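You operate a simulated robot arm through the tools that you are given. There is no shell and no other tool. Be economical: measure what you need, move in short steps, check, and stop when the job is done.

You are at the controls of a simulated two-armed robot. One attempt, no reset.

TASK
Zoom the microscope to high, focus, and flag the dirty zone.
Fine: light box on for the look, off at the end; one flag forward.

The check looks at the end state, three seconds after you hand in, the way a careful person would. Anything else that was tipped, shoved, dropped, spilled or broken makes it a failure.

THE ROBOT
Two 7-joint arms with two-finger parallel grippers on one trunk, on a base that drives. Base frame: it is fixed to the floor where the robot stands at the start and does not move with it; the origin is under the middle of the robot, x ahead of it, y to its left, z up. Units: mm, degrees, N and s.
The left shoulder is at the start at [50, 165, 1080], the right one opposite. With the tool pointing down near the work surface each hand reaches from about 240 to 700 mm from the robot's upright axis, wherever it stands, measured 20 degrees to its own side. Places, roughly: column lock knob [600, 0, 1300]; light box switch [400, 0, 1000]; zoom knob [0, -1000, 1300]. Payload 3.91 kg a hand.
Tool frame (each hand has its own): the origin (TCP) lies between the finger pads and is the grasp point; the fingertips stand 30 mm ahead of it; z points along the fingers, y is the line along which they close. Largest opening 110 mm; finger width 20, thickness 10; the body of the gripper, 48 by 112 mm, starts 55 mm behind the TCP.
Orientation is that of the tool frame in the base frame, as [roll, pitch, yaw] about the fixed x, y, z axes, in that order (R = Rz(yaw) Ry(pitch) Rx(roll)). With the fingers straight down and closing along the base's y, the tool's x points along the base's -x, its y along +y and its z along -z.

THE INTERFACE
- The arms move only by the tool nudge_tool. It takes "left_increments", "right_increments" or both (then of equal length, played together; a hand with none holds still); each is a list of rows, each a list of 3 entries, a list of its own where there are three numbers: the turn, a rotation vector about the tool's x, y, z in degrees, then the shift along the tool's x, y, z in mm, then the opening, from 0 (shut) to 1 (fully open). In form: [[[wx, wy, wz], [x, y, z], hand], ...]. A call has 1 to 12 rows; each row is the pose to reach, as a shift and turn from the pose commanded when the call began, along the tool's axes at that moment. Each row takes 0.2 s and may step no farther than 50 mm and 8.6 degrees from the row before; otherwise, or with a gripper value out of range, the whole call is refused. Where a pose cannot be reached the arm comes as near as it can. A force on the tool above 90 N (or 10 N above the force at the start of the call, whichever is more), or a blocked arm, ends the call early, and 0.2 s more pass. The fingers move at their own pace (about 45 mm/s each) and stop on an object; they squeeze with about 28 N. The grip force told is the motor's: it shows also when the fingers shut on nothing. Time passes only in rows, and 0.2 s behind the last, so rows that repeat a pose let the fingers close. The reply holds the time, the measured pose of the TCP, the force on the tool along the base axes, the opening and the grip force, in the units named above and with some noise, with the torque about the TCP (base axes, N m) and any sound that the robot's microphone picked up, and new pictures: "pictures" is both (left out), scene, wrist or none (wrist: the cameras of the hands that moved).
- Cameras (640 x 400 px; columns grow to the right, rows downward): "scene" is now at [97, -51.4, 1243.3]; the picture's right is [-0.60, -0.80, 0.00], its down [-0.50, 0.37, -0.78] and it looks along [0.63, -0.47, -0.62] (base axes); focal length 214 px, centre (320, 200). "left" rides on the left gripper at [72, -17, -103] in its tool frame; the picture's right is [0.23, 0.97, 0.00], its down [-0.76, 0.18, -0.62] and it looks along [-0.61, 0.14, 0.78] (tool axes); focal length 222 px, centre (320, 200). "right" rides on the right gripper at [72, 17, -103] in its tool frame; the picture's right is [-0.23, 0.97, 0.00], its down [-0.76, -0.18, -0.62] and it looks along [-0.61, -0.14, 0.78] (tool axes); focal length 222 px, centre (320, 200). There is no depth. A picture from a camera that has moved, and an enlarged one, comes with that camera's place and axes in the base frame and with its lens.
- slide_trunk(by): slides the trunk up (or, below 0, down) by that many mm; the arms and the scene camera ride with it, the base frame stays. It gives what a move gives, with no picture.
- base_move(legs): drives the robot by 1 to 6 legs, each [ahead, left, turn to the left] in mm, mm and degrees, along the robot's own axes; the way and the turn of a leg run together, so that a leg with both is an arc; at most 1500 mm and 180 degrees a leg. The arms and the cameras ride along, it lands a little off, and it stops where it bumps. It gives what a move gives, and a new picture of the scene camera.
- aim_head(pan, tilt): turns the head with the scene camera to pan (to the left, within 80 degrees either way) and tilt (down, from -29 to 69), counted from straight ahead of the robot. It gives what a move gives, and a new picture of the scene camera.
- inspect(camera, box): a new picture of the part [left, top, right, bottom] of that camera's present view, enlarged. It takes no simulated time.
- finish_job(): hands the job in; it is judged then, once.

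Go step by step. Nothing tells you exact positions but the pictures and the camera data: compare them with the known pose of the tool, close in by small moves and look again before you grip or let go. The budget is 120 turns and 260 pictures, counting those below and the enlarged ones. Unless the task says otherwise, let go and move clear before handing in.

The tools are called after "Emit:" as name(argument=value, ...) on one line, values as JSON. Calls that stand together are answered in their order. nudge_tool: Moves the arms, as the interface text tells. Its arguments: {"type":"object","properties":{"left_increments":{"type":"array","items":{"type":"array"}},"right_increments":{"type":"array","items":{"type":"array"}},"pictures":{"type":"string","enum":["both","scene","wrist","none"]}},"required":[]} The other tools are called the same way: slide_trunk (by) slides the trunk up or down; base_move (legs) drives the base; aim_head (pan, tilt) turns the head that bears the scene camera; inspect (camera, box) takes an enlarged picture of a part of a camera's view; finish_job () hands the job in.

At the start:

```text
time: 0.0
left_position: [416.9, -9.0, 1150.3]
left_tcp_rot: [180.0, -0.1, -179.9]
left_wrist_force: [0.6, 0.4, 0.4]
left_moment: [-0.01, -0.01, 0.02]
left_finger_gap: 110.1
left_grasp_force: 0.1
right_position: [288.3, -385.8, 999.3]
right_tcp_rot: [179.8, 0.0, 180.0]
right_wrist_force: [0.3, 0.2, -0.5]
right_moment: [-0.02, 0.0, 0.0]
right_finger_gap: 110.2
right_grasp_force: 0.0
trunk travel left (down, up): [-300.0, 203.0]
robot x, y, heading: [-2.2, 3.1, 0.1]
head pan, tilt: [-36.7, 38.6]
```

scene: 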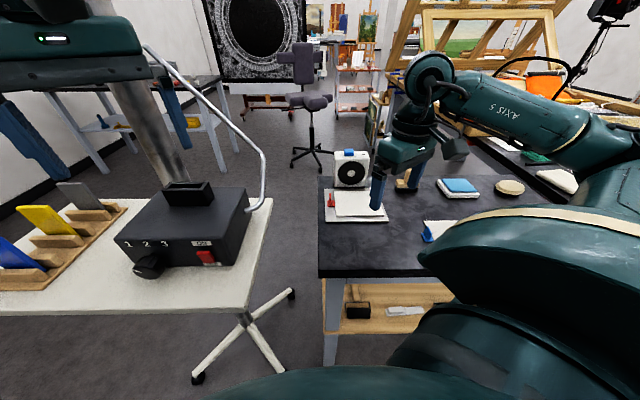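
right: 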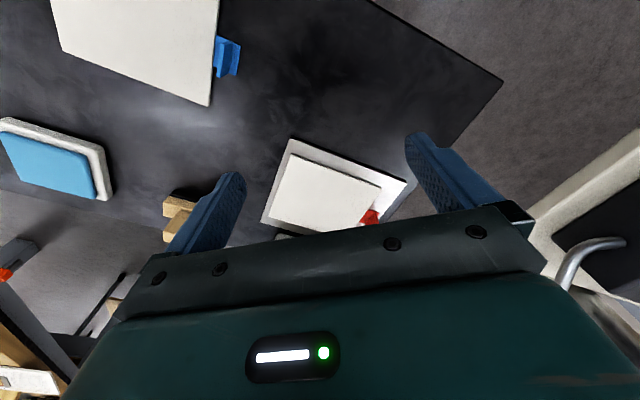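
left: 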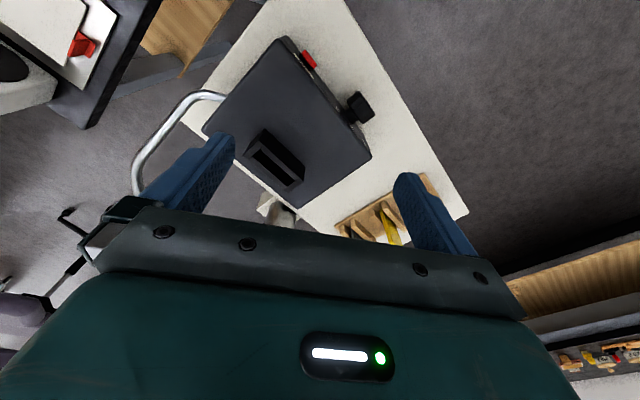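

I see a cart with a black box (labels 1 2 3, a knob, a red switch) and a rack of coloured flags, plus a dark table on the right. I'll look around before moving anything.

Emit:
aim_head(pan=0, tilt=20)

Emit:
aim_head(pan=40, tilt=20)

Emit:
aim_head(pan=-70, tilt=10)

```text
time: 1.0
left_position: [416.6, -9.1, 1149.6]
left_tcp_rot: [-180.0, -0.1, -179.9]
left_wrist_force: [0.7, 0.8, 0.2]
left_moment: [0.02, 0.02, 0.0]
left_finger_gap: 110.0
left_grasp_force: 0.0
right_position: [287.6, -385.6, 1000.4]
right_tcp_rot: [179.9, 0.0, -179.9]
right_wrist_force: [-0.8, -0.5, -0.1]
right_moment: [0.0, -0.02, -0.02]
right_finger_gap: 110.1
right_grasp_force: 0.2
trunk travel left (down, up): [-300.0, 203.0]
robot x, y, heading: [-0.6, -2.3, -0.2]
head pan, tilt: [0.0, 20.0]
camera scene: at [121.2, -0.1, 1272.7], right [0.0, -1.0, 0.0], down [-0.34, 0.0, -0.94], along [0.94, 0.0, -0.34], focal length 214 px, centre (320, 200)
```

scene: 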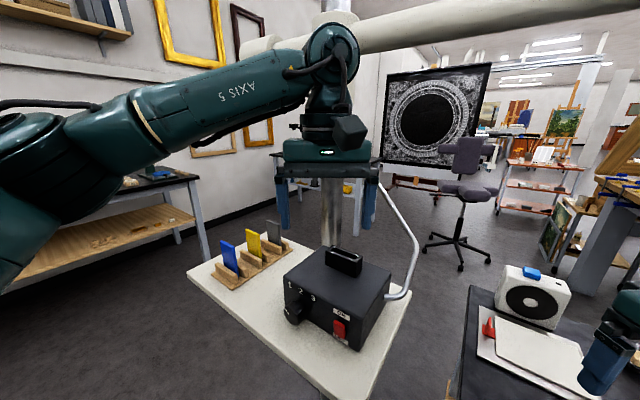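

```text
time: 2.1
left_position: [416.6, -8.9, 1150.4]
left_tcp_rot: [180.0, 0.0, -179.9]
left_wrist_force: [0.5, 0.3, 0.1]
left_moment: [-0.01, -0.04, 0.02]
left_finger_gap: 110.2
left_grasp_force: 0.1
right_position: [288.3, -383.9, 999.5]
right_tcp_rot: [179.9, 0.0, -180.0]
right_wrist_force: [-0.6, -0.7, -0.1]
right_moment: [-0.01, 0.0, 0.0]
right_finger_gap: 109.9
right_grasp_force: 0.1
trunk travel left (down, up): [-300.0, 203.0]
robot x, y, heading: [0.6, -1.2, -0.1]
head pan, tilt: [40.0, 20.0]
camera scene: at [99.5, 59.8, 1272.7], right [0.64, -0.77, 0.0], down [-0.26, -0.22, -0.94], along [0.72, 0.6, -0.34], focal length 214 px, centre (320, 200)
```

scene: 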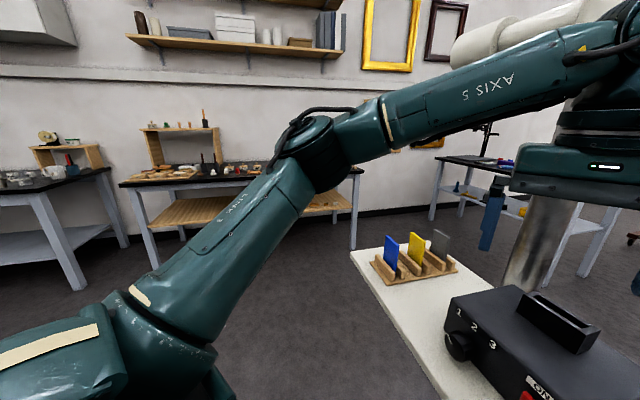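

```text
time: 4.0
left_position: [416.6, -9.5, 1150.0]
left_tcp_rot: [180.0, -0.1, -179.9]
left_wrist_force: [-1.0, 0.2, -0.4]
left_moment: [0.01, -0.02, 0.03]
left_finger_gap: 110.0
left_grasp_force: 0.0
right_position: [287.8, -383.7, 999.8]
right_tcp_rot: [179.9, 0.0, -179.9]
right_wrist_force: [-0.2, 0.0, 0.1]
right_moment: [0.0, -0.02, 0.0]
right_finger_gap: 110.3
right_grasp_force: 0.1
trunk travel left (down, up): [-300.0, 203.0]
robot x, y, heading: [0.4, -0.3, 0.1]
head pan, tilt: [-70.0, 10.0]
camera scene: at [60.0, -87.3, 1289.0], right [-0.94, -0.34, 0.0], down [-0.06, 0.16, -0.98], along [0.34, -0.93, -0.17], focal length 214 px, centre (320, 200)
```

scene: 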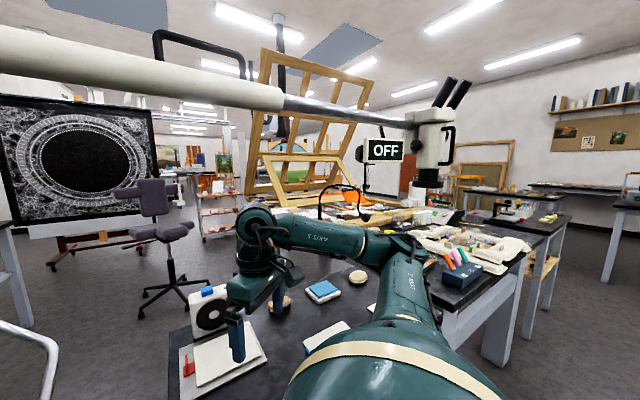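

The microscope hangs from a boom at the right, with a screen reading OFF. Let me enlarge the relevant parts.

Emit:
inspect(camera="scene", box=[300, 60, 580, 290])

Emit:
aim_head(pan=-80, tilt=35)

Emit:
aim_head(pan=0, tilt=-10)

Emit:
aim_head(pan=0, tilt=40)

Emit:
inspect(camera="scene", box=[170, 80, 450, 300])

```text
1.74 times, centred on (440, 175) of scene
camera zoom: at [60.0, -87.3, 1289.0], right [-0.94, -0.34, 0.0], down [-0.06, 0.16, -0.98], along [0.34, -0.93, -0.17], focal length 373 px, centre (111, 244)
```

zoom: 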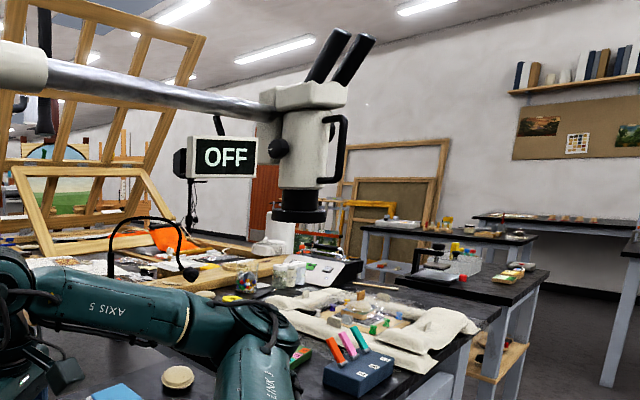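

```text
time: 4.9
left_position: [416.0, -8.5, 1149.4]
left_tcp_rot: [-180.0, 0.0, -179.9]
left_wrist_force: [-0.2, 0.3, 0.5]
left_moment: [0.02, -0.05, 0.01]
left_finger_gap: 110.1
left_grasp_force: 0.1
right_position: [288.0, -384.5, 999.7]
right_tcp_rot: [179.9, -0.1, -179.9]
right_wrist_force: [0.3, 1.1, 0.4]
right_moment: [0.0, 0.0, -0.01]
right_finger_gap: 110.2
right_grasp_force: 0.2
trunk travel left (down, up): [-300.0, 203.0]
robot x, y, heading: [0.1, 1.7, -0.0]
head pan, tilt: [-80.0, 35.0]
camera scene: at [43.4, -86.7, 1248.9], right [-0.98, -0.17, 0.0], down [-0.1, 0.56, -0.82], along [0.14, -0.81, -0.57], focal length 214 px, centre (320, 200)
```

scene: 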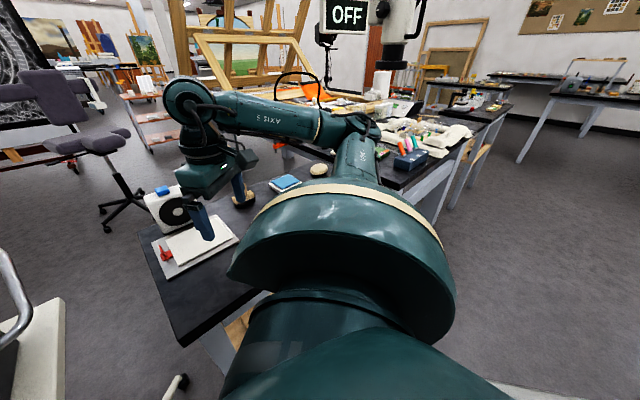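

```text
time: 6.4
left_position: [416.5, -9.5, 1150.3]
left_tcp_rot: [180.0, 0.0, -179.9]
left_wrist_force: [-0.1, -0.1, -0.1]
left_moment: [0.02, -0.02, -0.02]
left_finger_gap: 110.0
left_grasp_force: 0.2
right_position: [287.4, -385.7, 1000.5]
right_tcp_rot: [179.9, 0.0, 180.0]
right_wrist_force: [-0.3, 0.3, -0.1]
right_moment: [0.02, 0.0, 0.02]
right_finger_gap: 109.9
right_grasp_force: 0.1
trunk travel left (down, up): [-300.0, 203.0]
robot x, y, heading: [2.4, -0.6, -0.1]
head pan, tilt: [0.0, -10.0]
camera scene: at [112.4, -0.1, 1320.2], right [0.0, -1.0, 0.0], down [0.17, 0.0, -0.98], along [0.98, 0.0, 0.17], focal length 214 px, centre (320, 200)
```

scene: 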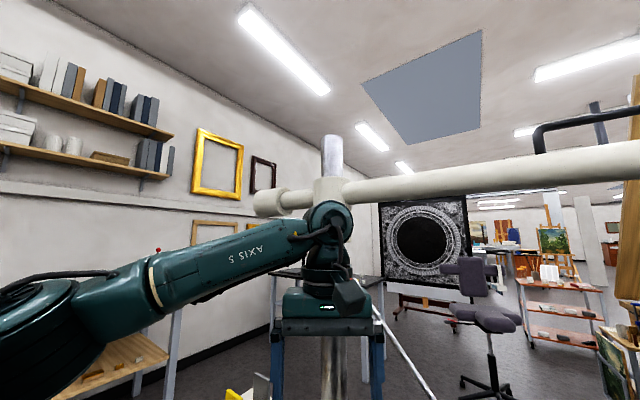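

```text
time: 7.6
left_position: [417.1, -9.3, 1150.6]
left_tcp_rot: [180.0, 0.1, -179.9]
left_wrist_force: [-0.5, -1.0, 1.0]
left_moment: [-0.01, 0.02, -0.02]
left_finger_gap: 110.0
left_grasp_force: 0.1
right_position: [287.3, -385.2, 1000.1]
right_tcp_rot: [179.9, 0.1, 180.0]
right_wrist_force: [-0.1, -1.2, 0.3]
right_moment: [-0.02, 0.02, -0.04]
right_finger_gap: 110.0
right_grasp_force: 0.0
trunk travel left (down, up): [-300.0, 203.0]
robot x, y, heading: [-3.4, 1.1, -0.1]
head pan, tilt: [0.0, 40.0]
camera scene: at [113.1, 0.0, 1241.4], right [0.0, -1.0, 0.0], down [-0.64, 0.0, -0.77], along [0.77, 0.0, -0.64], focal length 214 px, centre (320, 200)
```

scene: 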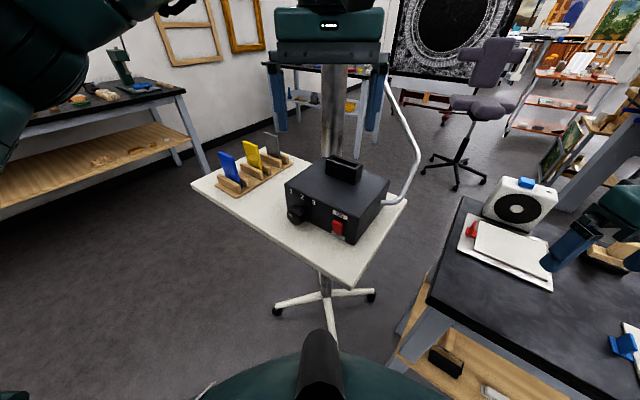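

```text
1.82 times, centred on (310, 190) of scene
camera zoom: at [113.1, 0.0, 1241.4], right [0.0, -1.0, 0.0], down [-0.64, 0.0, -0.77], along [0.77, 0.0, -0.64], focal length 390 px, centre (338, 218)
```

zoom: 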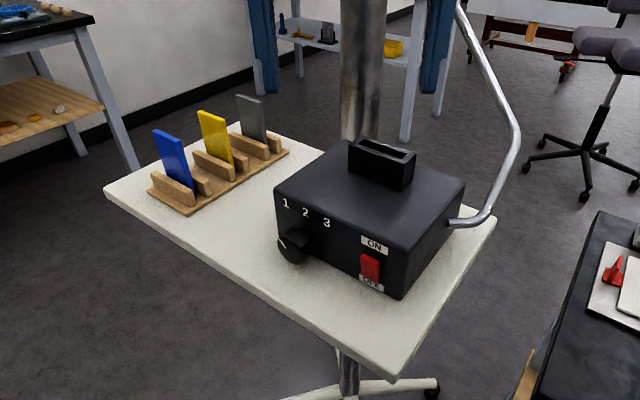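

The cart carries the light box (dimmer 1-2-3, red ON/OFF rocker at about [440, -40, 900], face turned about 34° toward my left) and a filter rack. The screen reads OFF. I'll bring the left hand to face the rocker and look closely.

Emit:
nudge_tool(left_increments=[[[0, 0, 8.4], [20, 8, 0], 0], [[0, 0, 16.8], [45, 18, 0], 0], [[0, 0, 25.2], [75, 30, 20], 0], [[0, 0, 33.7], [105, 42, 40], 0]], pictures="none")

Emit:
nudge_tool(left_increments=[[[0, -8.5, 0], [0, 0, 20], 0], [[0, -17, 0], [0, 0, 40], 0], [[0, -25.5, 0], [0, 0, 60], 0], [[0, -34, 0], [0, 0, 80], 0], [[0, -42.5, 0], [0, 0, 90], 0], [[0, -45, 0], [0, 0, 100], 0]])

```text
time: 8.6
left_position: [309.9, 35.1, 1110.5]
left_tcp_rot: [-179.9, 0.1, 146.3]
left_wrist_force: [-0.1, -0.2, 0.5]
left_moment: [0.0, 0.01, 0.03]
left_finger_gap: 21.1
left_grasp_force: 0.1
right_position: [287.4, -384.4, 1000.3]
right_tcp_rot: [179.9, 0.1, 180.0]
right_wrist_force: [0.3, 0.5, 0.3]
right_moment: [-0.01, 0.03, -0.03]
right_finger_gap: 109.9
right_grasp_force: 0.1
trunk travel left (down, up): [-300.0, 203.0]
robot x, y, heading: [-1.1, -0.2, 0.2]
head pan, tilt: [0.0, 40.0]
```

```text
time: 10.0
left_position: [328.1, 18.0, 1017.1]
left_tcp_rot: [-180.0, 45.0, 146.5]
left_wrist_force: [0.2, 0.4, 0.1]
left_moment: [0.03, -0.01, -0.01]
left_finger_gap: 0.0
left_grasp_force: 28.0
left hand out of reach, approached as far as the arm can: row 5, 6
right_position: [287.9, -385.1, 999.5]
right_tcp_rot: [179.9, -0.1, -179.9]
right_wrist_force: [-0.7, -0.4, -0.1]
right_moment: [-0.01, -0.03, -0.01]
right_finger_gap: 110.1
right_grasp_force: 0.0
trunk travel left (down, up): [-300.0, 203.0]
robot x, y, heading: [-0.7, -2.7, -0.1]
head pan, tilt: [0.0, 40.0]
camera scene: at [113.1, 0.1, 1241.3], right [0.0, -1.0, 0.0], down [-0.64, 0.0, -0.77], along [0.77, 0.0, -0.64], focal length 214 px, centre (320, 200)
camera left: at [215.1, 72.6, 1039.6], right [0.41, 0.9, -0.16], down [0.18, 0.09, 0.98], along [0.9, -0.43, -0.12], focal length 222 px, centre (320, 200)
```

scene: 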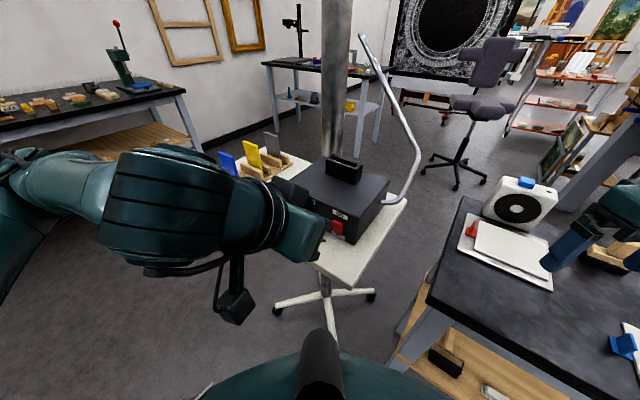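
left: 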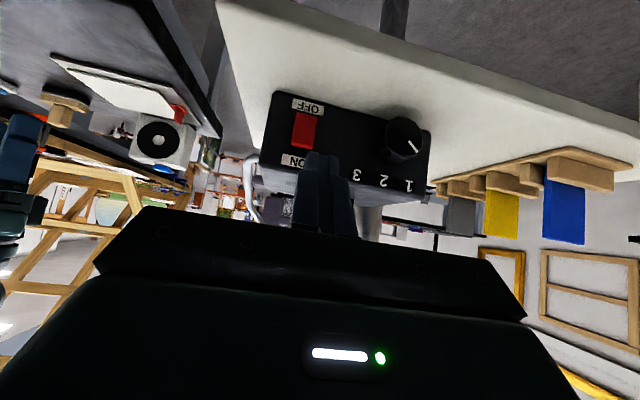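

The wrist camera shows the panel upside down. I'll enlarge it to measure the rocker and read the dial.

Emit:
inspect(camera="left", box=[240, 70, 460, 208])

Emit:
inspect(camera="scene", box=[280, 140, 410, 280])

```text
2.90 times, centred on (350, 139) of left
camera zoom: at [215.1, 72.6, 1039.6], right [0.41, 0.9, -0.16], down [0.18, 0.09, 0.98], along [0.9, -0.43, -0.12], focal length 644 px, centre (233, 377)
```

zoom: 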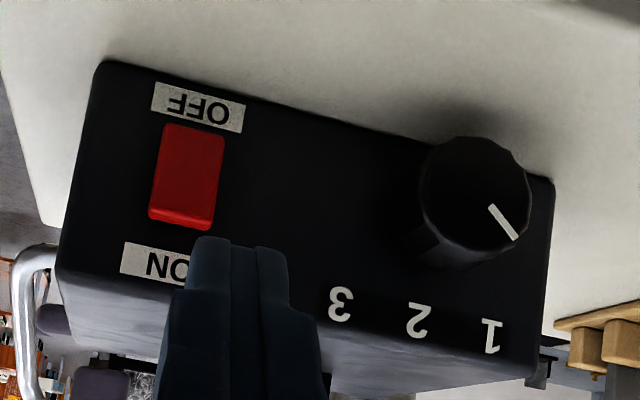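

```text
2.86 times, centred on (345, 210) of scene
camera zoom: at [113.1, 0.1, 1241.3], right [0.0, -1.0, 0.0], down [-0.64, 0.0, -0.77], along [0.77, 0.0, -0.64], focal length 613 px, centre (249, 171)
```

zoom: 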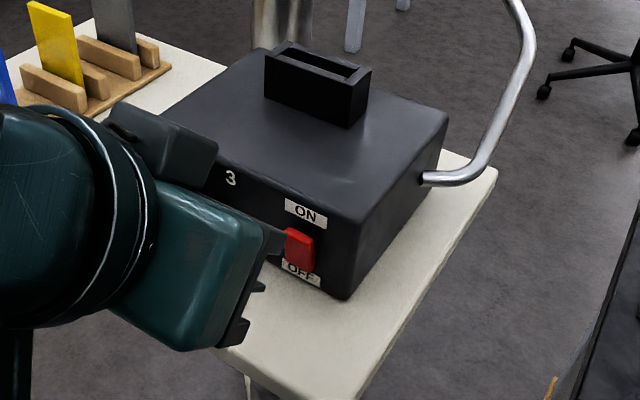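

Triangulated, the rocker is at about [376, -30, 959], and its ON end is standing out. I'll line the closed fingertips up in front of the upper half.

Emit:
nudge_tool(left_increments=[[[0, 0, 0], [5, -7, 18], 0], [[0, 0, 0], [10, -13, 36], 0], [[0, 0, 0], [10, -13, 36], 0]])

```text
time: 10.8
left_position: [337.8, -4.3, 986.8]
left_tcp_rot: [-179.9, 45.1, 146.4]
left_wrist_force: [0.2, -0.4, 0.0]
left_moment: [0.0, -0.04, 0.0]
left_finger_gap: 0.3
left_grasp_force: 27.7
right_position: [288.0, -384.3, 1000.3]
right_tcp_rot: [179.9, 0.0, -180.0]
right_wrist_force: [0.2, -0.1, 0.3]
right_moment: [0.0, -0.01, -0.01]
right_finger_gap: 110.0
right_grasp_force: 0.0
trunk travel left (down, up): [-300.0, 203.0]
robot x, y, heading: [0.4, -0.2, 0.3]
head pan, tilt: [0.0, 40.0]
camera scene: at [113.1, 0.0, 1241.3], right [0.0, -1.0, 0.0], down [-0.64, 0.0, -0.77], along [0.77, 0.0, -0.64], focal length 214 px, centre (320, 200)
camera left: at [224.1, 50.4, 1007.9], right [0.41, 0.9, -0.16], down [0.18, 0.09, 0.98], along [0.9, -0.43, -0.12], focal length 222 px, centre (320, 200)
```

scene: 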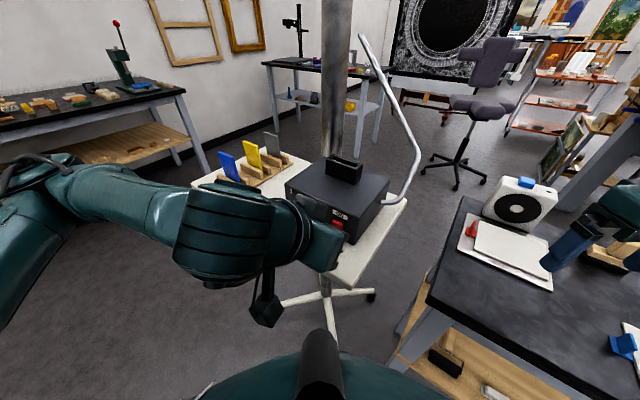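
left: 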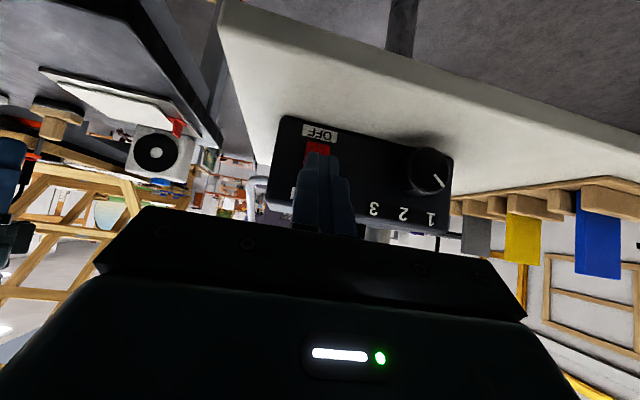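

The fingertips are aligned and about 18 mm away. I'm advancing gently.

Emit:
nudge_tool(left_increments=[[[0, 0, 0], [-3, 0, 6], 0], [[0, 0, 0], [-6, 0, 11], 0], [[0, 0, 0], [-7.4, 0, 12.4], 0]], pictures="wrist")

Emit:
inspect(camera="scene", box=[280, 140, 410, 280])

```text
time: 11.6
left_position: [349.3, -12.2, 980.7]
left_tcp_rot: [179.9, 45.0, 146.4]
left_wrist_force: [-0.1, -0.8, 0.5]
left_moment: [0.0, -0.01, -0.01]
left_finger_gap: 0.0
left_grasp_force: 27.8
right_position: [287.9, -384.8, 999.8]
right_tcp_rot: [179.9, 0.0, 180.0]
right_wrist_force: [-1.1, 0.4, 0.5]
right_moment: [0.01, 0.01, 0.01]
right_finger_gap: 109.8
right_grasp_force: 0.1
trunk travel left (down, up): [-300.0, 203.0]
robot x, y, heading: [-1.9, -0.2, 0.1]
head pan, tilt: [0.0, 40.0]
camera left: at [235.8, 43.0, 1003.2], right [0.41, 0.9, -0.16], down [0.18, 0.09, 0.98], along [0.9, -0.43, -0.12], focal length 222 px, centre (320, 200)
```

left: 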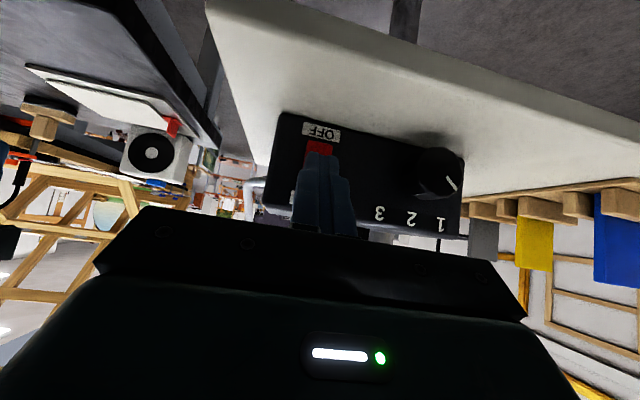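

```text
2.86 times, centred on (345, 210) of scene
camera zoom: at [113.1, 0.0, 1241.3], right [0.0, -1.0, 0.0], down [-0.64, 0.0, -0.77], along [0.77, 0.0, -0.64], focal length 613 px, centre (249, 171)
```

zoom: 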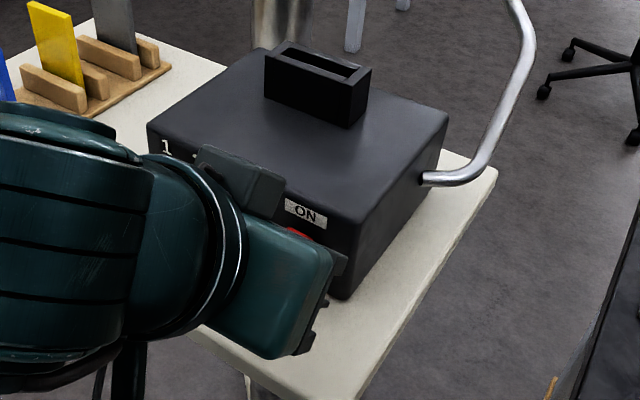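

No contact yet. I'll keep going in small steps and listen for the click.

Emit:
nudge_tool(left_increments=[[[0, 0, 0], [-1.4, 0, 1.4], 0], [[0, 0, 0], [-2.8, 0, 2.8], 0], [[0, 0, 0], [-4.2, 0, 4.2], 0]], pictures="none")

Emit:
nudge_tool(left_increments=[[[0, 0, 0], [-1.4, 0, 1.4], 0], [[0, 0, 0], [-2.1, 0, 2.1], 0]], pictures="wrist")

```text
time: 12.4
left_position: [356.2, -15.9, 982.5]
left_tcp_rot: [179.9, 45.0, 146.4]
left_wrist_force: [0.3, -0.8, -1.2]
left_moment: [-0.01, -0.01, 0.04]
left_finger_gap: 0.0
left_grasp_force: 28.2
right_position: [287.9, -384.6, 1000.4]
right_tcp_rot: [179.9, -0.1, -180.0]
right_wrist_force: [-0.3, 0.9, -0.3]
right_moment: [0.0, 0.02, -0.03]
right_finger_gap: 109.9
right_grasp_force: 0.1
trunk travel left (down, up): [-300.0, 203.0]
robot x, y, heading: [-3.4, -3.8, 0.2]
head pan, tilt: [0.0, 40.0]
```

```text
time: 13.0
left_position: [355.2, -13.5, 981.4]
left_tcp_rot: [-179.9, 45.0, 146.3]
left_wrist_force: [-13.8, 12.4, 1.6]
left_moment: [0.2, 0.08, 0.0]
left_finger_gap: 0.0
left_grasp_force: 27.6
right_position: [287.8, -383.5, 1000.6]
right_tcp_rot: [-180.0, 0.1, 180.0]
right_wrist_force: [-0.4, 0.0, 0.5]
right_moment: [-0.02, -0.02, -0.02]
right_finger_gap: 110.0
right_grasp_force: 0.0
trunk travel left (down, up): [-300.0, 203.0]
robot x, y, heading: [0.8, -0.1, -0.1]
head pan, tilt: [0.0, 40.0]
camera left: at [241.5, 40.5, 1004.4], right [0.41, 0.9, -0.16], down [0.18, 0.09, 0.98], along [0.9, -0.43, -0.12], focal length 222 px, centre (320, 200)
```

left: 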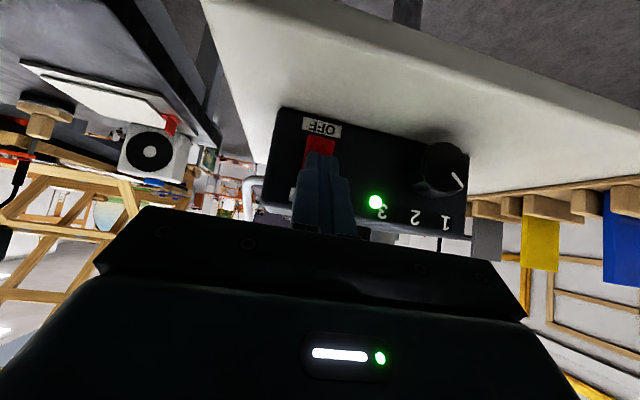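

A green lamp came on, so the rocker has flipped. I'm backing off the way I came and then checking the screen.

Emit:
nudge_tool(left_increments=[[[0, 0, 0], [14, 0, -14], 0], [[0, 0, 0], [28, 0, -28], 0], [[0, 0, 0], [10, 0, -60], 0], [[0, 0, 0], [-20, 0, -90], 0]], pictures="wrist")

Emit:
inspect(camera="scene", box=[280, 140, 410, 280])

Emit:
aim_head(pan=-70, tilt=15)

Emit:
inspect(camera="scene", box=[320, 60, 520, 185])

Emit:
inspect(camera="scene", box=[380, 170, 540, 270])

```text
time: 14.0
left_position: [313.8, 13.8, 1061.1]
left_tcp_rot: [-180.0, 44.9, 146.4]
left_wrist_force: [0.3, 0.1, 0.0]
left_moment: [-0.01, 0.0, 0.01]
left_finger_gap: 0.0
left_grasp_force: 28.5
left hand out of reach, approached as far as the arm can: row 2, 3
right_position: [287.6, -384.3, 999.9]
right_tcp_rot: [179.8, 0.0, -180.0]
right_wrist_force: [-0.2, 0.8, 0.1]
right_moment: [-0.02, -0.04, 0.0]
right_finger_gap: 109.9
right_grasp_force: 0.0
trunk travel left (down, up): [-300.0, 203.0]
robot x, y, heading: [1.4, 1.5, -0.1]
head pan, tilt: [0.0, 40.0]
camera left: at [200.6, 68.6, 1082.3], right [0.41, 0.9, -0.16], down [0.18, 0.09, 0.98], along [0.9, -0.43, -0.12], focal length 222 px, centre (320, 200)
```

left: 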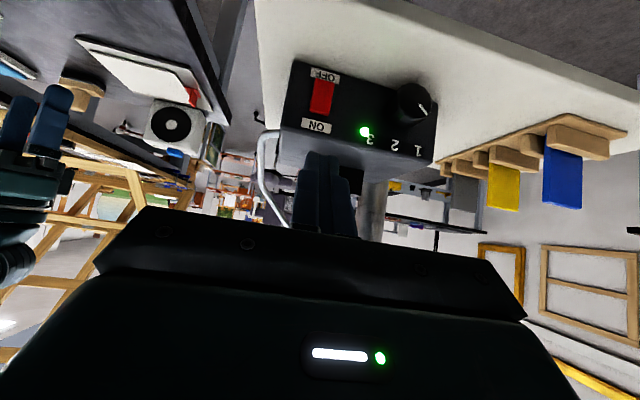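

```text
2.86 times, centred on (345, 210) of scene
camera zoom: at [113.0, -0.1, 1241.3], right [0.0, -1.0, 0.0], down [-0.64, 0.0, -0.77], along [0.77, 0.0, -0.64], focal length 613 px, centre (249, 171)
```

zoom: 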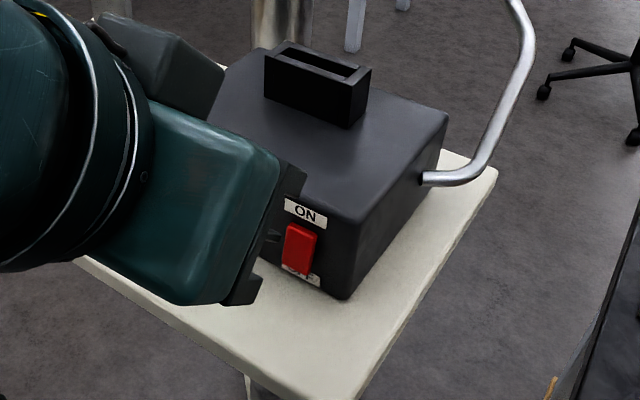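

```text
time: 15.4
left_position: [315.7, 12.4, 1059.6]
left_tcp_rot: [180.0, 45.0, 146.5]
left_wrist_force: [0.0, 0.0, -0.7]
left_moment: [0.02, -0.03, -0.02]
left_finger_gap: 0.0
left_grasp_force: 28.1
right_position: [287.6, -385.5, 999.8]
right_tcp_rot: [180.0, 0.0, -179.9]
right_wrist_force: [-0.2, 0.2, 0.3]
right_moment: [0.02, 0.02, 0.0]
right_finger_gap: 110.0
right_grasp_force: 0.1
trunk travel left (down, up): [-300.0, 203.0]
robot x, y, heading: [-0.5, 1.2, -0.1]
head pan, tilt: [-70.0, 15.0]
camera scene: at [60.1, -87.8, 1280.8], right [-0.94, -0.34, 0.0], down [-0.09, 0.24, -0.97], along [0.33, -0.91, -0.26], focal length 214 px, centre (320, 200)
```

scene: 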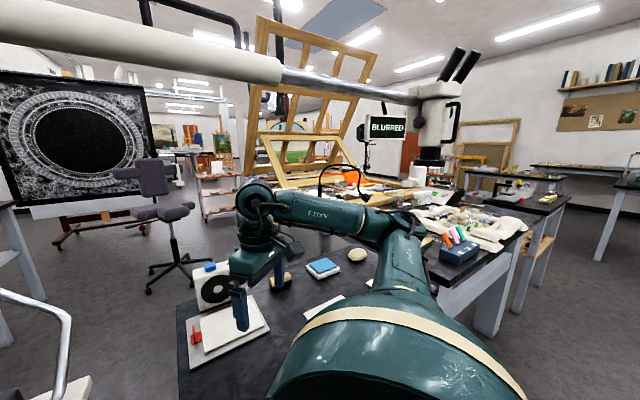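

```text
3.20 times, centred on (420, 122) of scene
camera zoom: at [60.1, -87.8, 1280.8], right [-0.94, -0.34, 0.0], down [-0.09, 0.24, -0.97], along [0.33, -0.91, -0.26], focal length 686 px, centre (0, 448)
```

zoom: 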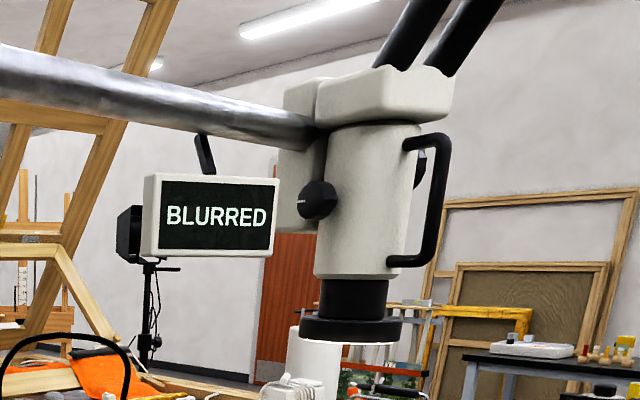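

```text
4.00 times, centred on (460, 220) of scene
camera zoom: at [60.1, -87.8, 1280.8], right [-0.94, -0.34, 0.0], down [-0.09, 0.24, -0.97], along [0.33, -0.91, -0.26], focal length 858 px, centre (-240, 120)
```

zoom: 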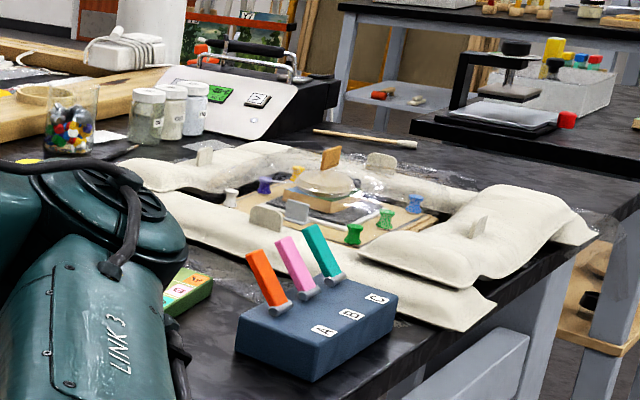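

The light is on and the screen now reads BLURRED. The scope hangs near [0, -1000, 1300], and the flag levers A orange, B pink and C teal stand near [-190, -970], beside the diagonal table. I'll turn to face the table and look again.

Emit:
base_move(legs=[[0, 0, -39]])

Emit:
aim_head(pan=-75, tilt=40)

Emit:
aim_head(pan=-45, tilt=15)

```text
time: 17.6
left_position: [251.3, -189.9, 1060.2]
left_tcp_rot: [180.0, 45.0, 106.9]
left_wrist_force: [1.0, 0.4, 0.2]
left_moment: [0.01, -0.01, 0.03]
left_finger_gap: 0.0
left_grasp_force: 27.8
right_position: [-22.8, -481.4, 999.7]
right_tcp_rot: [179.8, 0.0, 140.5]
right_wrist_force: [0.3, 0.0, -0.3]
right_moment: [0.0, 0.0, 0.03]
right_finger_gap: 109.9
right_grasp_force: 0.1
trunk travel left (down, up): [-300.0, 203.0]
robot x, y, heading: [-1.4, -1.4, -39.2]
head pan, tilt: [-70.0, 15.0]
camera scene: at [-9.9, -106.7, 1280.8], right [-0.94, 0.33, 0.0], down [0.09, 0.24, -0.97], along [-0.32, -0.91, -0.26], focal length 214 px, centre (320, 200)
```

scene: 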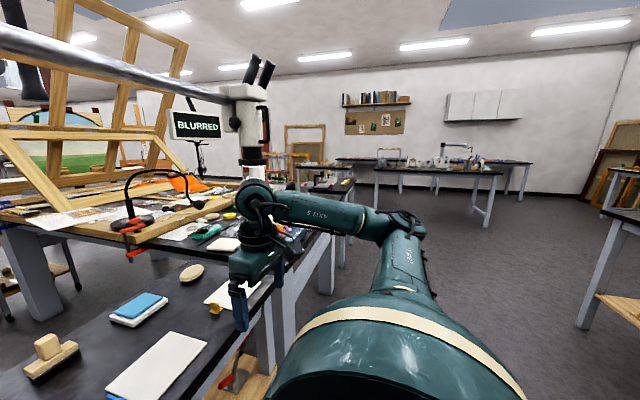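

```text
time: 18.5
left_position: [252.7, -188.9, 1060.3]
left_tcp_rot: [-180.0, 44.9, 106.9]
left_wrist_force: [0.1, 0.2, -0.4]
left_moment: [-0.02, 0.0, 0.01]
left_finger_gap: 0.1
left_grasp_force: 28.1
right_position: [-23.1, -479.3, 999.3]
right_tcp_rot: [180.0, 0.0, 140.5]
right_wrist_force: [0.1, -0.1, -0.1]
right_moment: [0.0, -0.03, 0.04]
right_finger_gap: 109.9
right_grasp_force: 0.1
trunk travel left (down, up): [-300.0, 203.0]
robot x, y, heading: [0.2, 2.7, -39.5]
head pan, tilt: [-75.0, 40.0]
camera scene: at [-13.9, -96.0, 1241.4], right [-0.91, 0.42, 0.0], down [0.27, 0.58, -0.77], along [-0.32, -0.7, -0.64], focal length 214 px, centre (320, 200)
```

scene: 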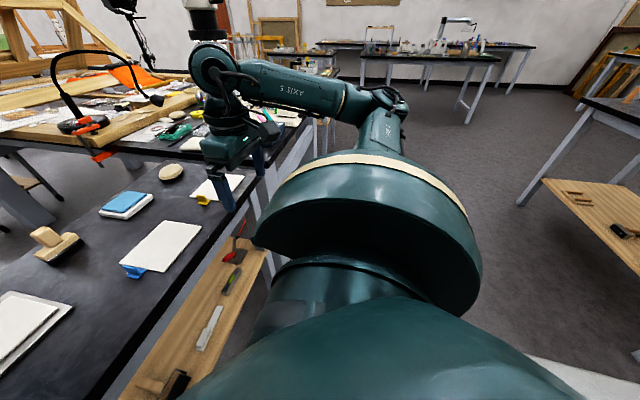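

```text
time: 19.5
left_position: [251.4, -189.2, 1059.8]
left_tcp_rot: [-180.0, 45.0, 107.0]
left_wrist_force: [-0.3, 0.6, -0.6]
left_moment: [0.01, -0.01, -0.01]
left_finger_gap: 0.0
left_grasp_force: 27.5
right_position: [-22.4, -480.2, 1001.4]
right_tcp_rot: [179.9, 0.0, 140.5]
right_wrist_force: [0.6, 1.0, 0.2]
right_moment: [0.01, 0.0, -0.01]
right_finger_gap: 110.1
right_grasp_force: 0.0
trunk travel left (down, up): [-300.0, 203.0]
robot x, y, heading: [1.6, -1.0, -39.2]
head pan, tilt: [-45.0, 15.0]
camera scene: at [30.2, -111.7, 1280.8], right [-1.0, -0.09, 0.0], down [-0.02, 0.26, -0.97], along [0.09, -0.96, -0.26], focal length 214 px, centre (320, 200)
```

scene: 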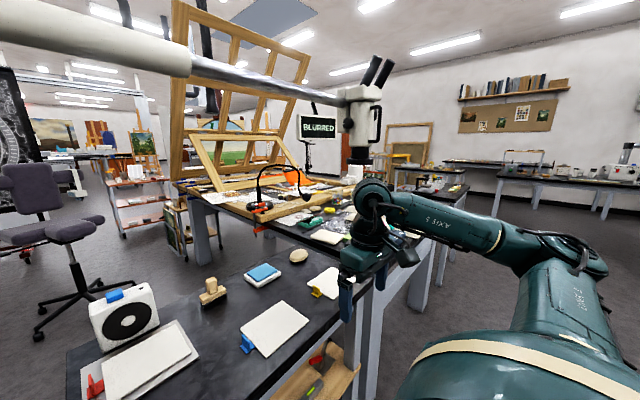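

Two tables stand in line: the near pad table, and the work table with the scope and flags beyond it. The floor to my right is free. I'll pull the right hand in, back off slightly and slide right along the tables.

Emit:
nudge_tool(right_increments=[[[0, 0, 0], [30, 0, -15], 0], [[0, 0, 0], [60, 0, -30], 0], [[0, 0, 0], [90, 0, -45], 0], [[0, 0, 0], [110, 0, -50], 0]], pictures="none")

Emit:
base_move(legs=[[-100, 0, 0], [0, -450, 0]])

Emit:
aim_head(pan=-30, tilt=35)

```text
time: 20.5
left_position: [251.1, -189.1, 1060.7]
left_tcp_rot: [-180.0, 45.1, 106.9]
left_wrist_force: [-0.3, -0.4, -0.1]
left_moment: [-0.01, 0.01, -0.02]
left_finger_gap: 0.0
left_grasp_force: 27.7
right_position: [-105.3, -410.0, 1051.7]
right_tcp_rot: [179.8, 0.1, 140.5]
right_wrist_force: [0.3, 1.2, 0.2]
right_moment: [0.03, 0.0, 0.0]
right_finger_gap: 21.0
right_grasp_force: 0.1
trunk travel left (down, up): [-300.0, 203.0]
robot x, y, heading: [2.6, 0.3, -39.3]
head pan, tilt: [-45.0, 15.0]
```

```text
time: 23.9
left_position: [-99.4, -458.4, 1060.2]
left_tcp_rot: [179.9, 45.0, 106.9]
left_wrist_force: [1.5, 0.7, 1.0]
left_moment: [0.01, -0.03, -0.01]
left_finger_gap: 0.5
left_grasp_force: 28.1
right_position: [-457.9, -679.4, 1051.3]
right_tcp_rot: [179.8, 0.0, 140.5]
right_wrist_force: [-0.4, -1.4, -0.3]
right_moment: [0.03, -0.02, -0.01]
right_finger_gap: 0.0
right_grasp_force: 27.5
trunk travel left (down, up): [-300.0, 203.0]
robot x, y, heading: [-350.9, -267.2, -39.5]
head pan, tilt: [-45.0, 15.0]
camera scene: at [-321.2, -380.9, 1280.8], right [-1.0, -0.1, 0.0], down [-0.02, 0.26, -0.97], along [0.09, -0.96, -0.26], focal length 214 px, centre (320, 200)
```

scene: 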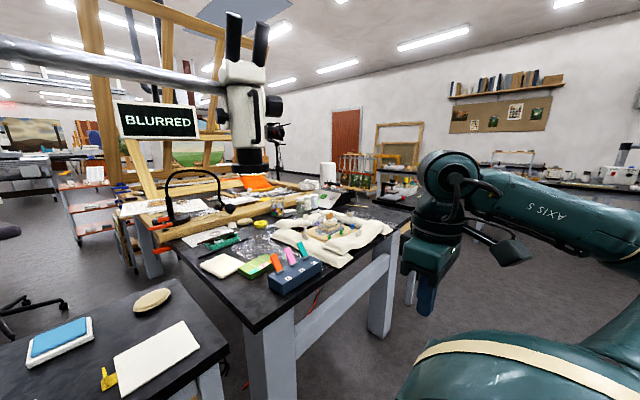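

```text
time: 24.7
left_position: [-100.7, -457.3, 1059.9]
left_tcp_rot: [179.9, 45.0, 107.1]
left_wrist_force: [0.8, -0.6, -0.1]
left_moment: [0.02, 0.02, -0.03]
left_finger_gap: 0.1
left_grasp_force: 27.9
right_position: [-457.6, -679.2, 1050.5]
right_tcp_rot: [179.9, 0.1, 140.5]
right_wrist_force: [0.0, -0.3, 1.0]
right_moment: [0.0, -0.01, -0.01]
right_finger_gap: 0.0
right_grasp_force: 28.2
trunk travel left (down, up): [-300.0, 203.0]
robot x, y, heading: [-348.8, -267.7, -39.3]
head pan, tilt: [-30.0, 35.0]
camera scene: at [-299.1, -370.2, 1248.9], right [-0.94, -0.35, 0.0], down [-0.2, 0.54, -0.82], along [0.29, -0.77, -0.57], focal length 214 px, centre (320, 200)
```

scene: 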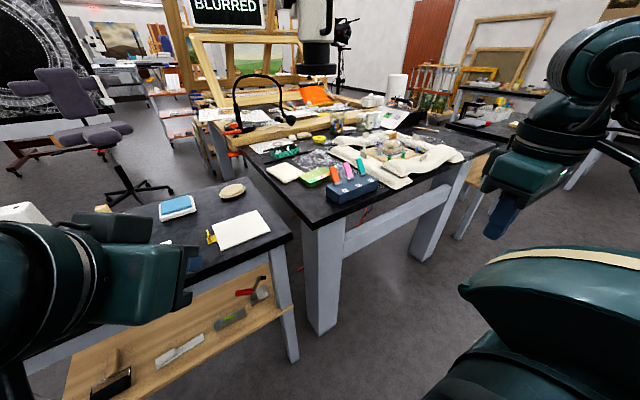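

Now I have a good view. The objective is at about [-58, -982, 1225] and the flag box at about [-190, -955, 885]. I'm enlarging the scope and the flag box.

Emit:
inspect(camera="scene", box=[240, 100, 480, 250])

Emit:
aim_head(pan=-25, tilt=0)

Emit:
inspect(camera="scene", box=[200, 80, 440, 230])

```text
2.67 times, centred on (360, 175) of scene
camera zoom: at [-299.1, -370.2, 1248.9], right [-0.94, -0.35, 0.0], down [-0.2, 0.54, -0.82], along [0.29, -0.77, -0.57], focal length 572 px, centre (213, 267)
```

zoom: 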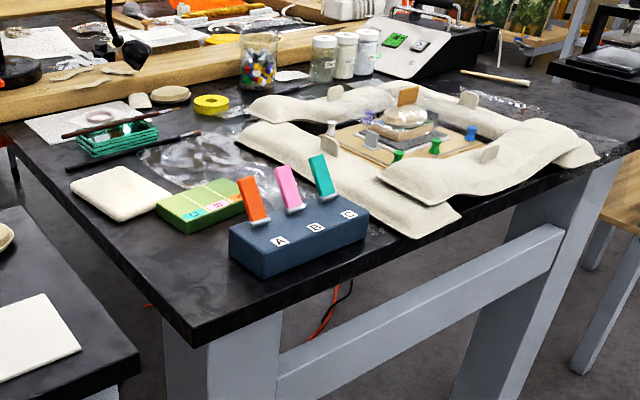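

```text
time: 25.7
left_position: [-99.4, -457.4, 1059.8]
left_tcp_rot: [179.9, 45.0, 106.9]
left_wrist_force: [0.1, 0.8, -0.7]
left_moment: [-0.05, -0.01, 0.02]
left_finger_gap: 0.0
left_grasp_force: 28.4
right_position: [-456.0, -677.4, 1051.7]
right_tcp_rot: [179.8, 0.0, 140.5]
right_wrist_force: [-0.1, 0.6, 0.3]
right_moment: [-0.02, -0.02, -0.01]
right_finger_gap: 0.0
right_grasp_force: 27.7
trunk travel left (down, up): [-300.0, 203.0]
robot x, y, heading: [-355.1, -269.6, -39.4]
head pan, tilt: [-25.0, 0.0]
camera scene: at [-291.2, -368.9, 1304.9], right [-0.9, -0.43, 0.0], down [0.0, 0.0, -1.0], along [0.43, -0.9, 0.0], focal length 214 px, centre (320, 200)
```

scene: 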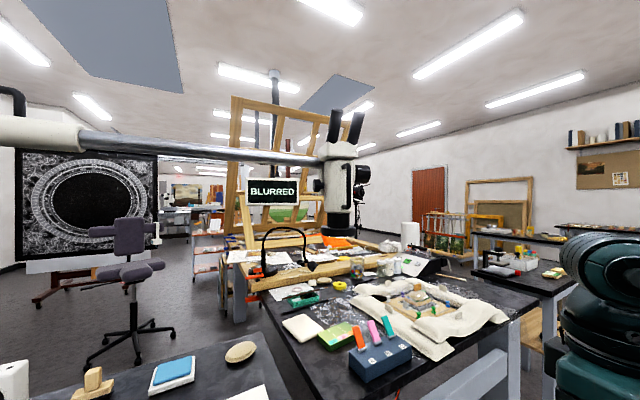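

```text
2.67 times, centred on (320, 155) of scene
camera zoom: at [-291.2, -368.9, 1304.9], right [-0.9, -0.43, 0.0], down [0.0, 0.0, -1.0], along [0.43, -0.9, 0.0], focal length 572 px, centre (320, 320)
```

zoom: 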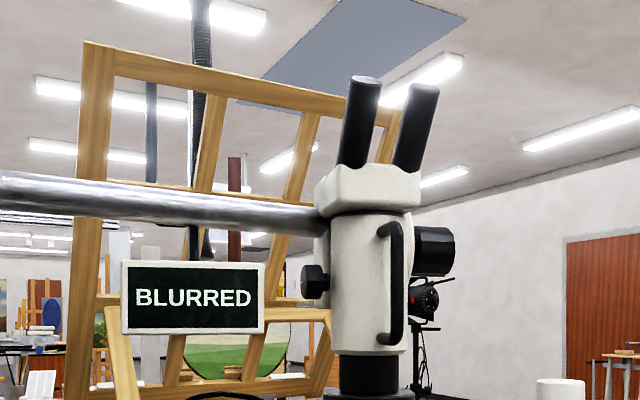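

The zoom knob (small) is at about [-5, -953, 1345] on the scope's left side as I face it. A big black focus knob sits on the right side at about [-129, -1012, 1383]. I'll move in front of the scope.

Emit:
base_move(legs=[[0, -340, 0]])

Emit:
aim_head(pan=5, tilt=10)

Emit:
inspect(camera="scene", box=[200, 40, 440, 190])

```text
time: 27.9
left_position: [-308.9, -713.7, 1059.9]
left_tcp_rot: [179.9, 45.0, 107.2]
left_wrist_force: [-0.2, 0.0, 0.7]
left_moment: [0.02, 0.03, 0.03]
left_finger_gap: 0.3
left_grasp_force: 27.7
right_position: [-666.6, -936.0, 1051.0]
right_tcp_rot: [179.9, 0.1, 140.7]
right_wrist_force: [0.0, -0.2, -0.9]
right_moment: [0.0, 0.0, 0.01]
right_finger_gap: 0.0
right_grasp_force: 27.9
trunk travel left (down, up): [-300.0, 203.0]
robot x, y, heading: [-565.2, -528.4, -39.2]
head pan, tilt: [-25.0, 0.0]
camera scene: at [-502.0, -626.1, 1305.0], right [-0.9, -0.43, 0.0], down [0.0, 0.0, -1.0], along [0.43, -0.9, 0.0], focal length 214 px, centre (320, 200)
```

scene: 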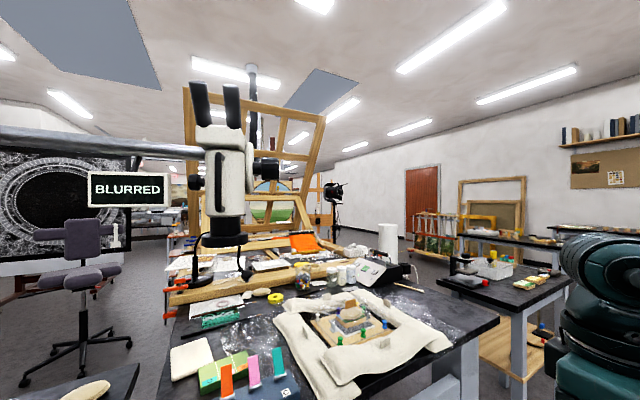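

```text
time: 28.9
left_position: [-310.5, -714.0, 1060.0]
left_tcp_rot: [-179.9, 44.9, 107.1]
left_wrist_force: [-0.3, 1.2, 0.2]
left_moment: [0.01, -0.01, 0.0]
left_finger_gap: 0.0
left_grasp_force: 27.8
right_position: [-667.2, -936.6, 1051.1]
right_tcp_rot: [179.9, -0.1, 140.7]
right_wrist_force: [0.8, 0.2, 0.4]
right_moment: [0.0, 0.02, -0.01]
right_finger_gap: 0.0
right_grasp_force: 27.8
trunk travel left (down, up): [-300.0, 203.0]
robot x, y, heading: [-561.0, -527.1, -39.4]
head pan, tilt: [5.0, 10.0]
camera scene: at [-464.0, -597.1, 1289.0], right [-0.56, -0.83, 0.0], down [-0.14, 0.1, -0.98], along [0.81, -0.56, -0.17], focal length 214 px, centre (320, 200)
```

scene: 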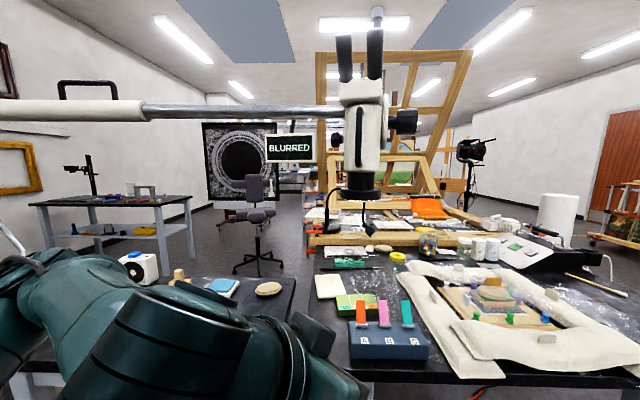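

```text
2.67 times, centred on (320, 115) of scene
camera zoom: at [-464.0, -597.1, 1289.0], right [-0.56, -0.83, 0.0], down [-0.14, 0.1, -0.98], along [0.81, -0.56, -0.17], focal length 572 px, centre (320, 427)
```

zoom: 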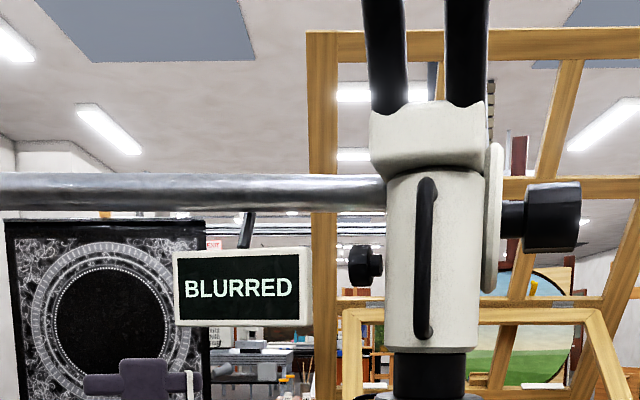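

The scope now faces me squarely. The zoom knob is at about [7, -978, 1349] and the focus knob at about [-97, -1138, 1398], both with horizontal axes along u≈(0.55, 0.83). I'll raise the trunk and close in.

Emit:
slide_trunk(by=150)

Emit:
base_move(legs=[[120, 20, 3]])

Emit:
aim_head(pan=0, tilt=22)

```text
time: 30.6
left_position: [-310.5, -714.1, 1210.4]
left_tcp_rot: [-180.0, 45.1, 107.2]
left_wrist_force: [-0.2, 0.5, 0.1]
left_moment: [-0.03, 0.0, 0.01]
left_finger_gap: 0.0
left_grasp_force: 28.1
right_position: [-666.5, -935.4, 1201.2]
right_tcp_rot: [179.9, 0.1, 140.8]
right_wrist_force: [0.5, -0.6, 0.3]
right_moment: [-0.03, 0.01, -0.02]
right_finger_gap: 0.2
right_grasp_force: 28.7
trunk travel left (down, up): [-450.0, 53.0]
robot x, y, heading: [-562.6, -525.3, -38.9]
head pan, tilt: [5.0, 10.0]
```

```text
time: 31.9
left_position: [-192.4, -761.5, 1209.2]
left_tcp_rot: [-179.9, 44.8, 110.0]
left_wrist_force: [0.4, 0.4, -0.5]
left_moment: [0.0, 0.0, -0.02]
left_finger_gap: 0.0
left_grasp_force: 28.5
right_position: [-538.2, -999.9, 1201.2]
right_tcp_rot: [179.9, 0.0, 143.4]
right_wrist_force: [-0.1, -0.6, 0.1]
right_moment: [-0.01, -0.03, 0.0]
right_finger_gap: 0.0
right_grasp_force: 28.4
trunk travel left (down, up): [-450.0, 53.0]
robot x, y, heading: [-455.2, -584.5, -36.5]
head pan, tilt: [5.0, 10.0]
camera scene: at [-352.1, -651.5, 1438.9], right [-0.52, -0.85, 0.0], down [-0.15, 0.09, -0.98], along [0.84, -0.51, -0.17], focal length 214 px, centre (320, 200)
```

scene: 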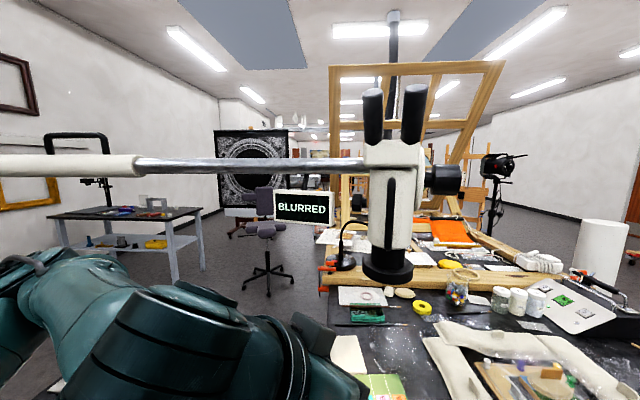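

```text
time: 32.6
left_position: [-192.8, -760.9, 1209.8]
left_tcp_rot: [180.0, 45.0, 109.9]
left_wrist_force: [0.0, -0.4, 0.1]
left_moment: [-0.04, -0.05, -0.02]
left_finger_gap: 0.1
left_grasp_force: 28.0
right_position: [-539.0, -1000.1, 1202.1]
right_tcp_rot: [179.9, 0.0, 143.6]
right_wrist_force: [0.0, -0.2, 0.2]
right_moment: [0.02, 0.04, -0.03]
right_finger_gap: 0.2
right_grasp_force: 27.8
trunk travel left (down, up): [-450.0, 53.0]
robot x, y, heading: [-452.2, -590.9, -36.5]
head pan, tilt: [0.0, 22.0]
camera scene: at [-358.0, -657.5, 1419.5], right [-0.59, -0.8, 0.0], down [-0.3, 0.22, -0.93], along [0.75, -0.55, -0.37], focal length 214 px, centre (320, 200)
```

scene: 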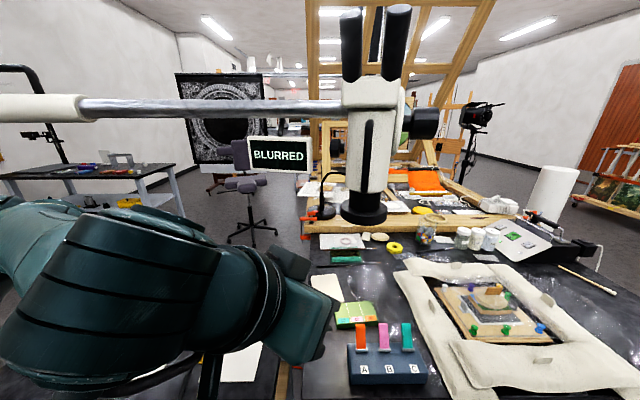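

Taking a close look at both knobs from here.

Emit:
inspect(camera="scene", box=[300, 75, 460, 175])

Emit:
inspect(camera="scene", box=[320, 290, 480, 390])

```text
4.00 times, centred on (380, 125) of scene
camera zoom: at [-358.0, -657.5, 1419.5], right [-0.59, -0.8, 0.0], down [-0.3, 0.22, -0.93], along [0.75, -0.55, -0.37], focal length 858 px, centre (80, 500)
```

zoom: 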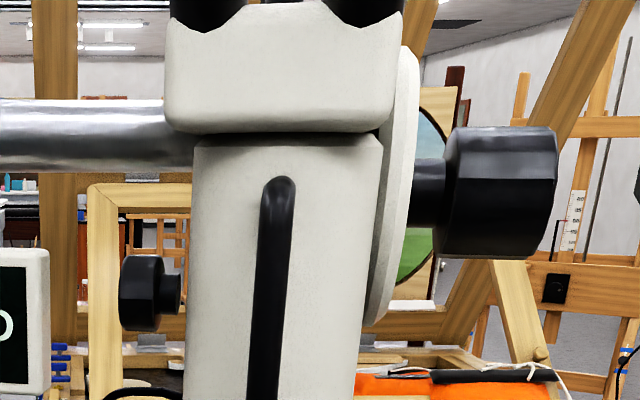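

```text
4.00 times, centred on (400, 340) of scene
camera zoom: at [-358.0, -657.5, 1419.5], right [-0.59, -0.8, 0.0], down [-0.3, 0.22, -0.93], along [0.75, -0.55, -0.37], focal length 858 px, centre (0, -360)
```

zoom: 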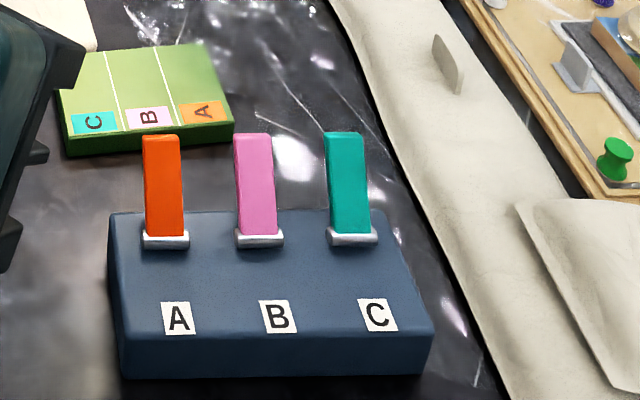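

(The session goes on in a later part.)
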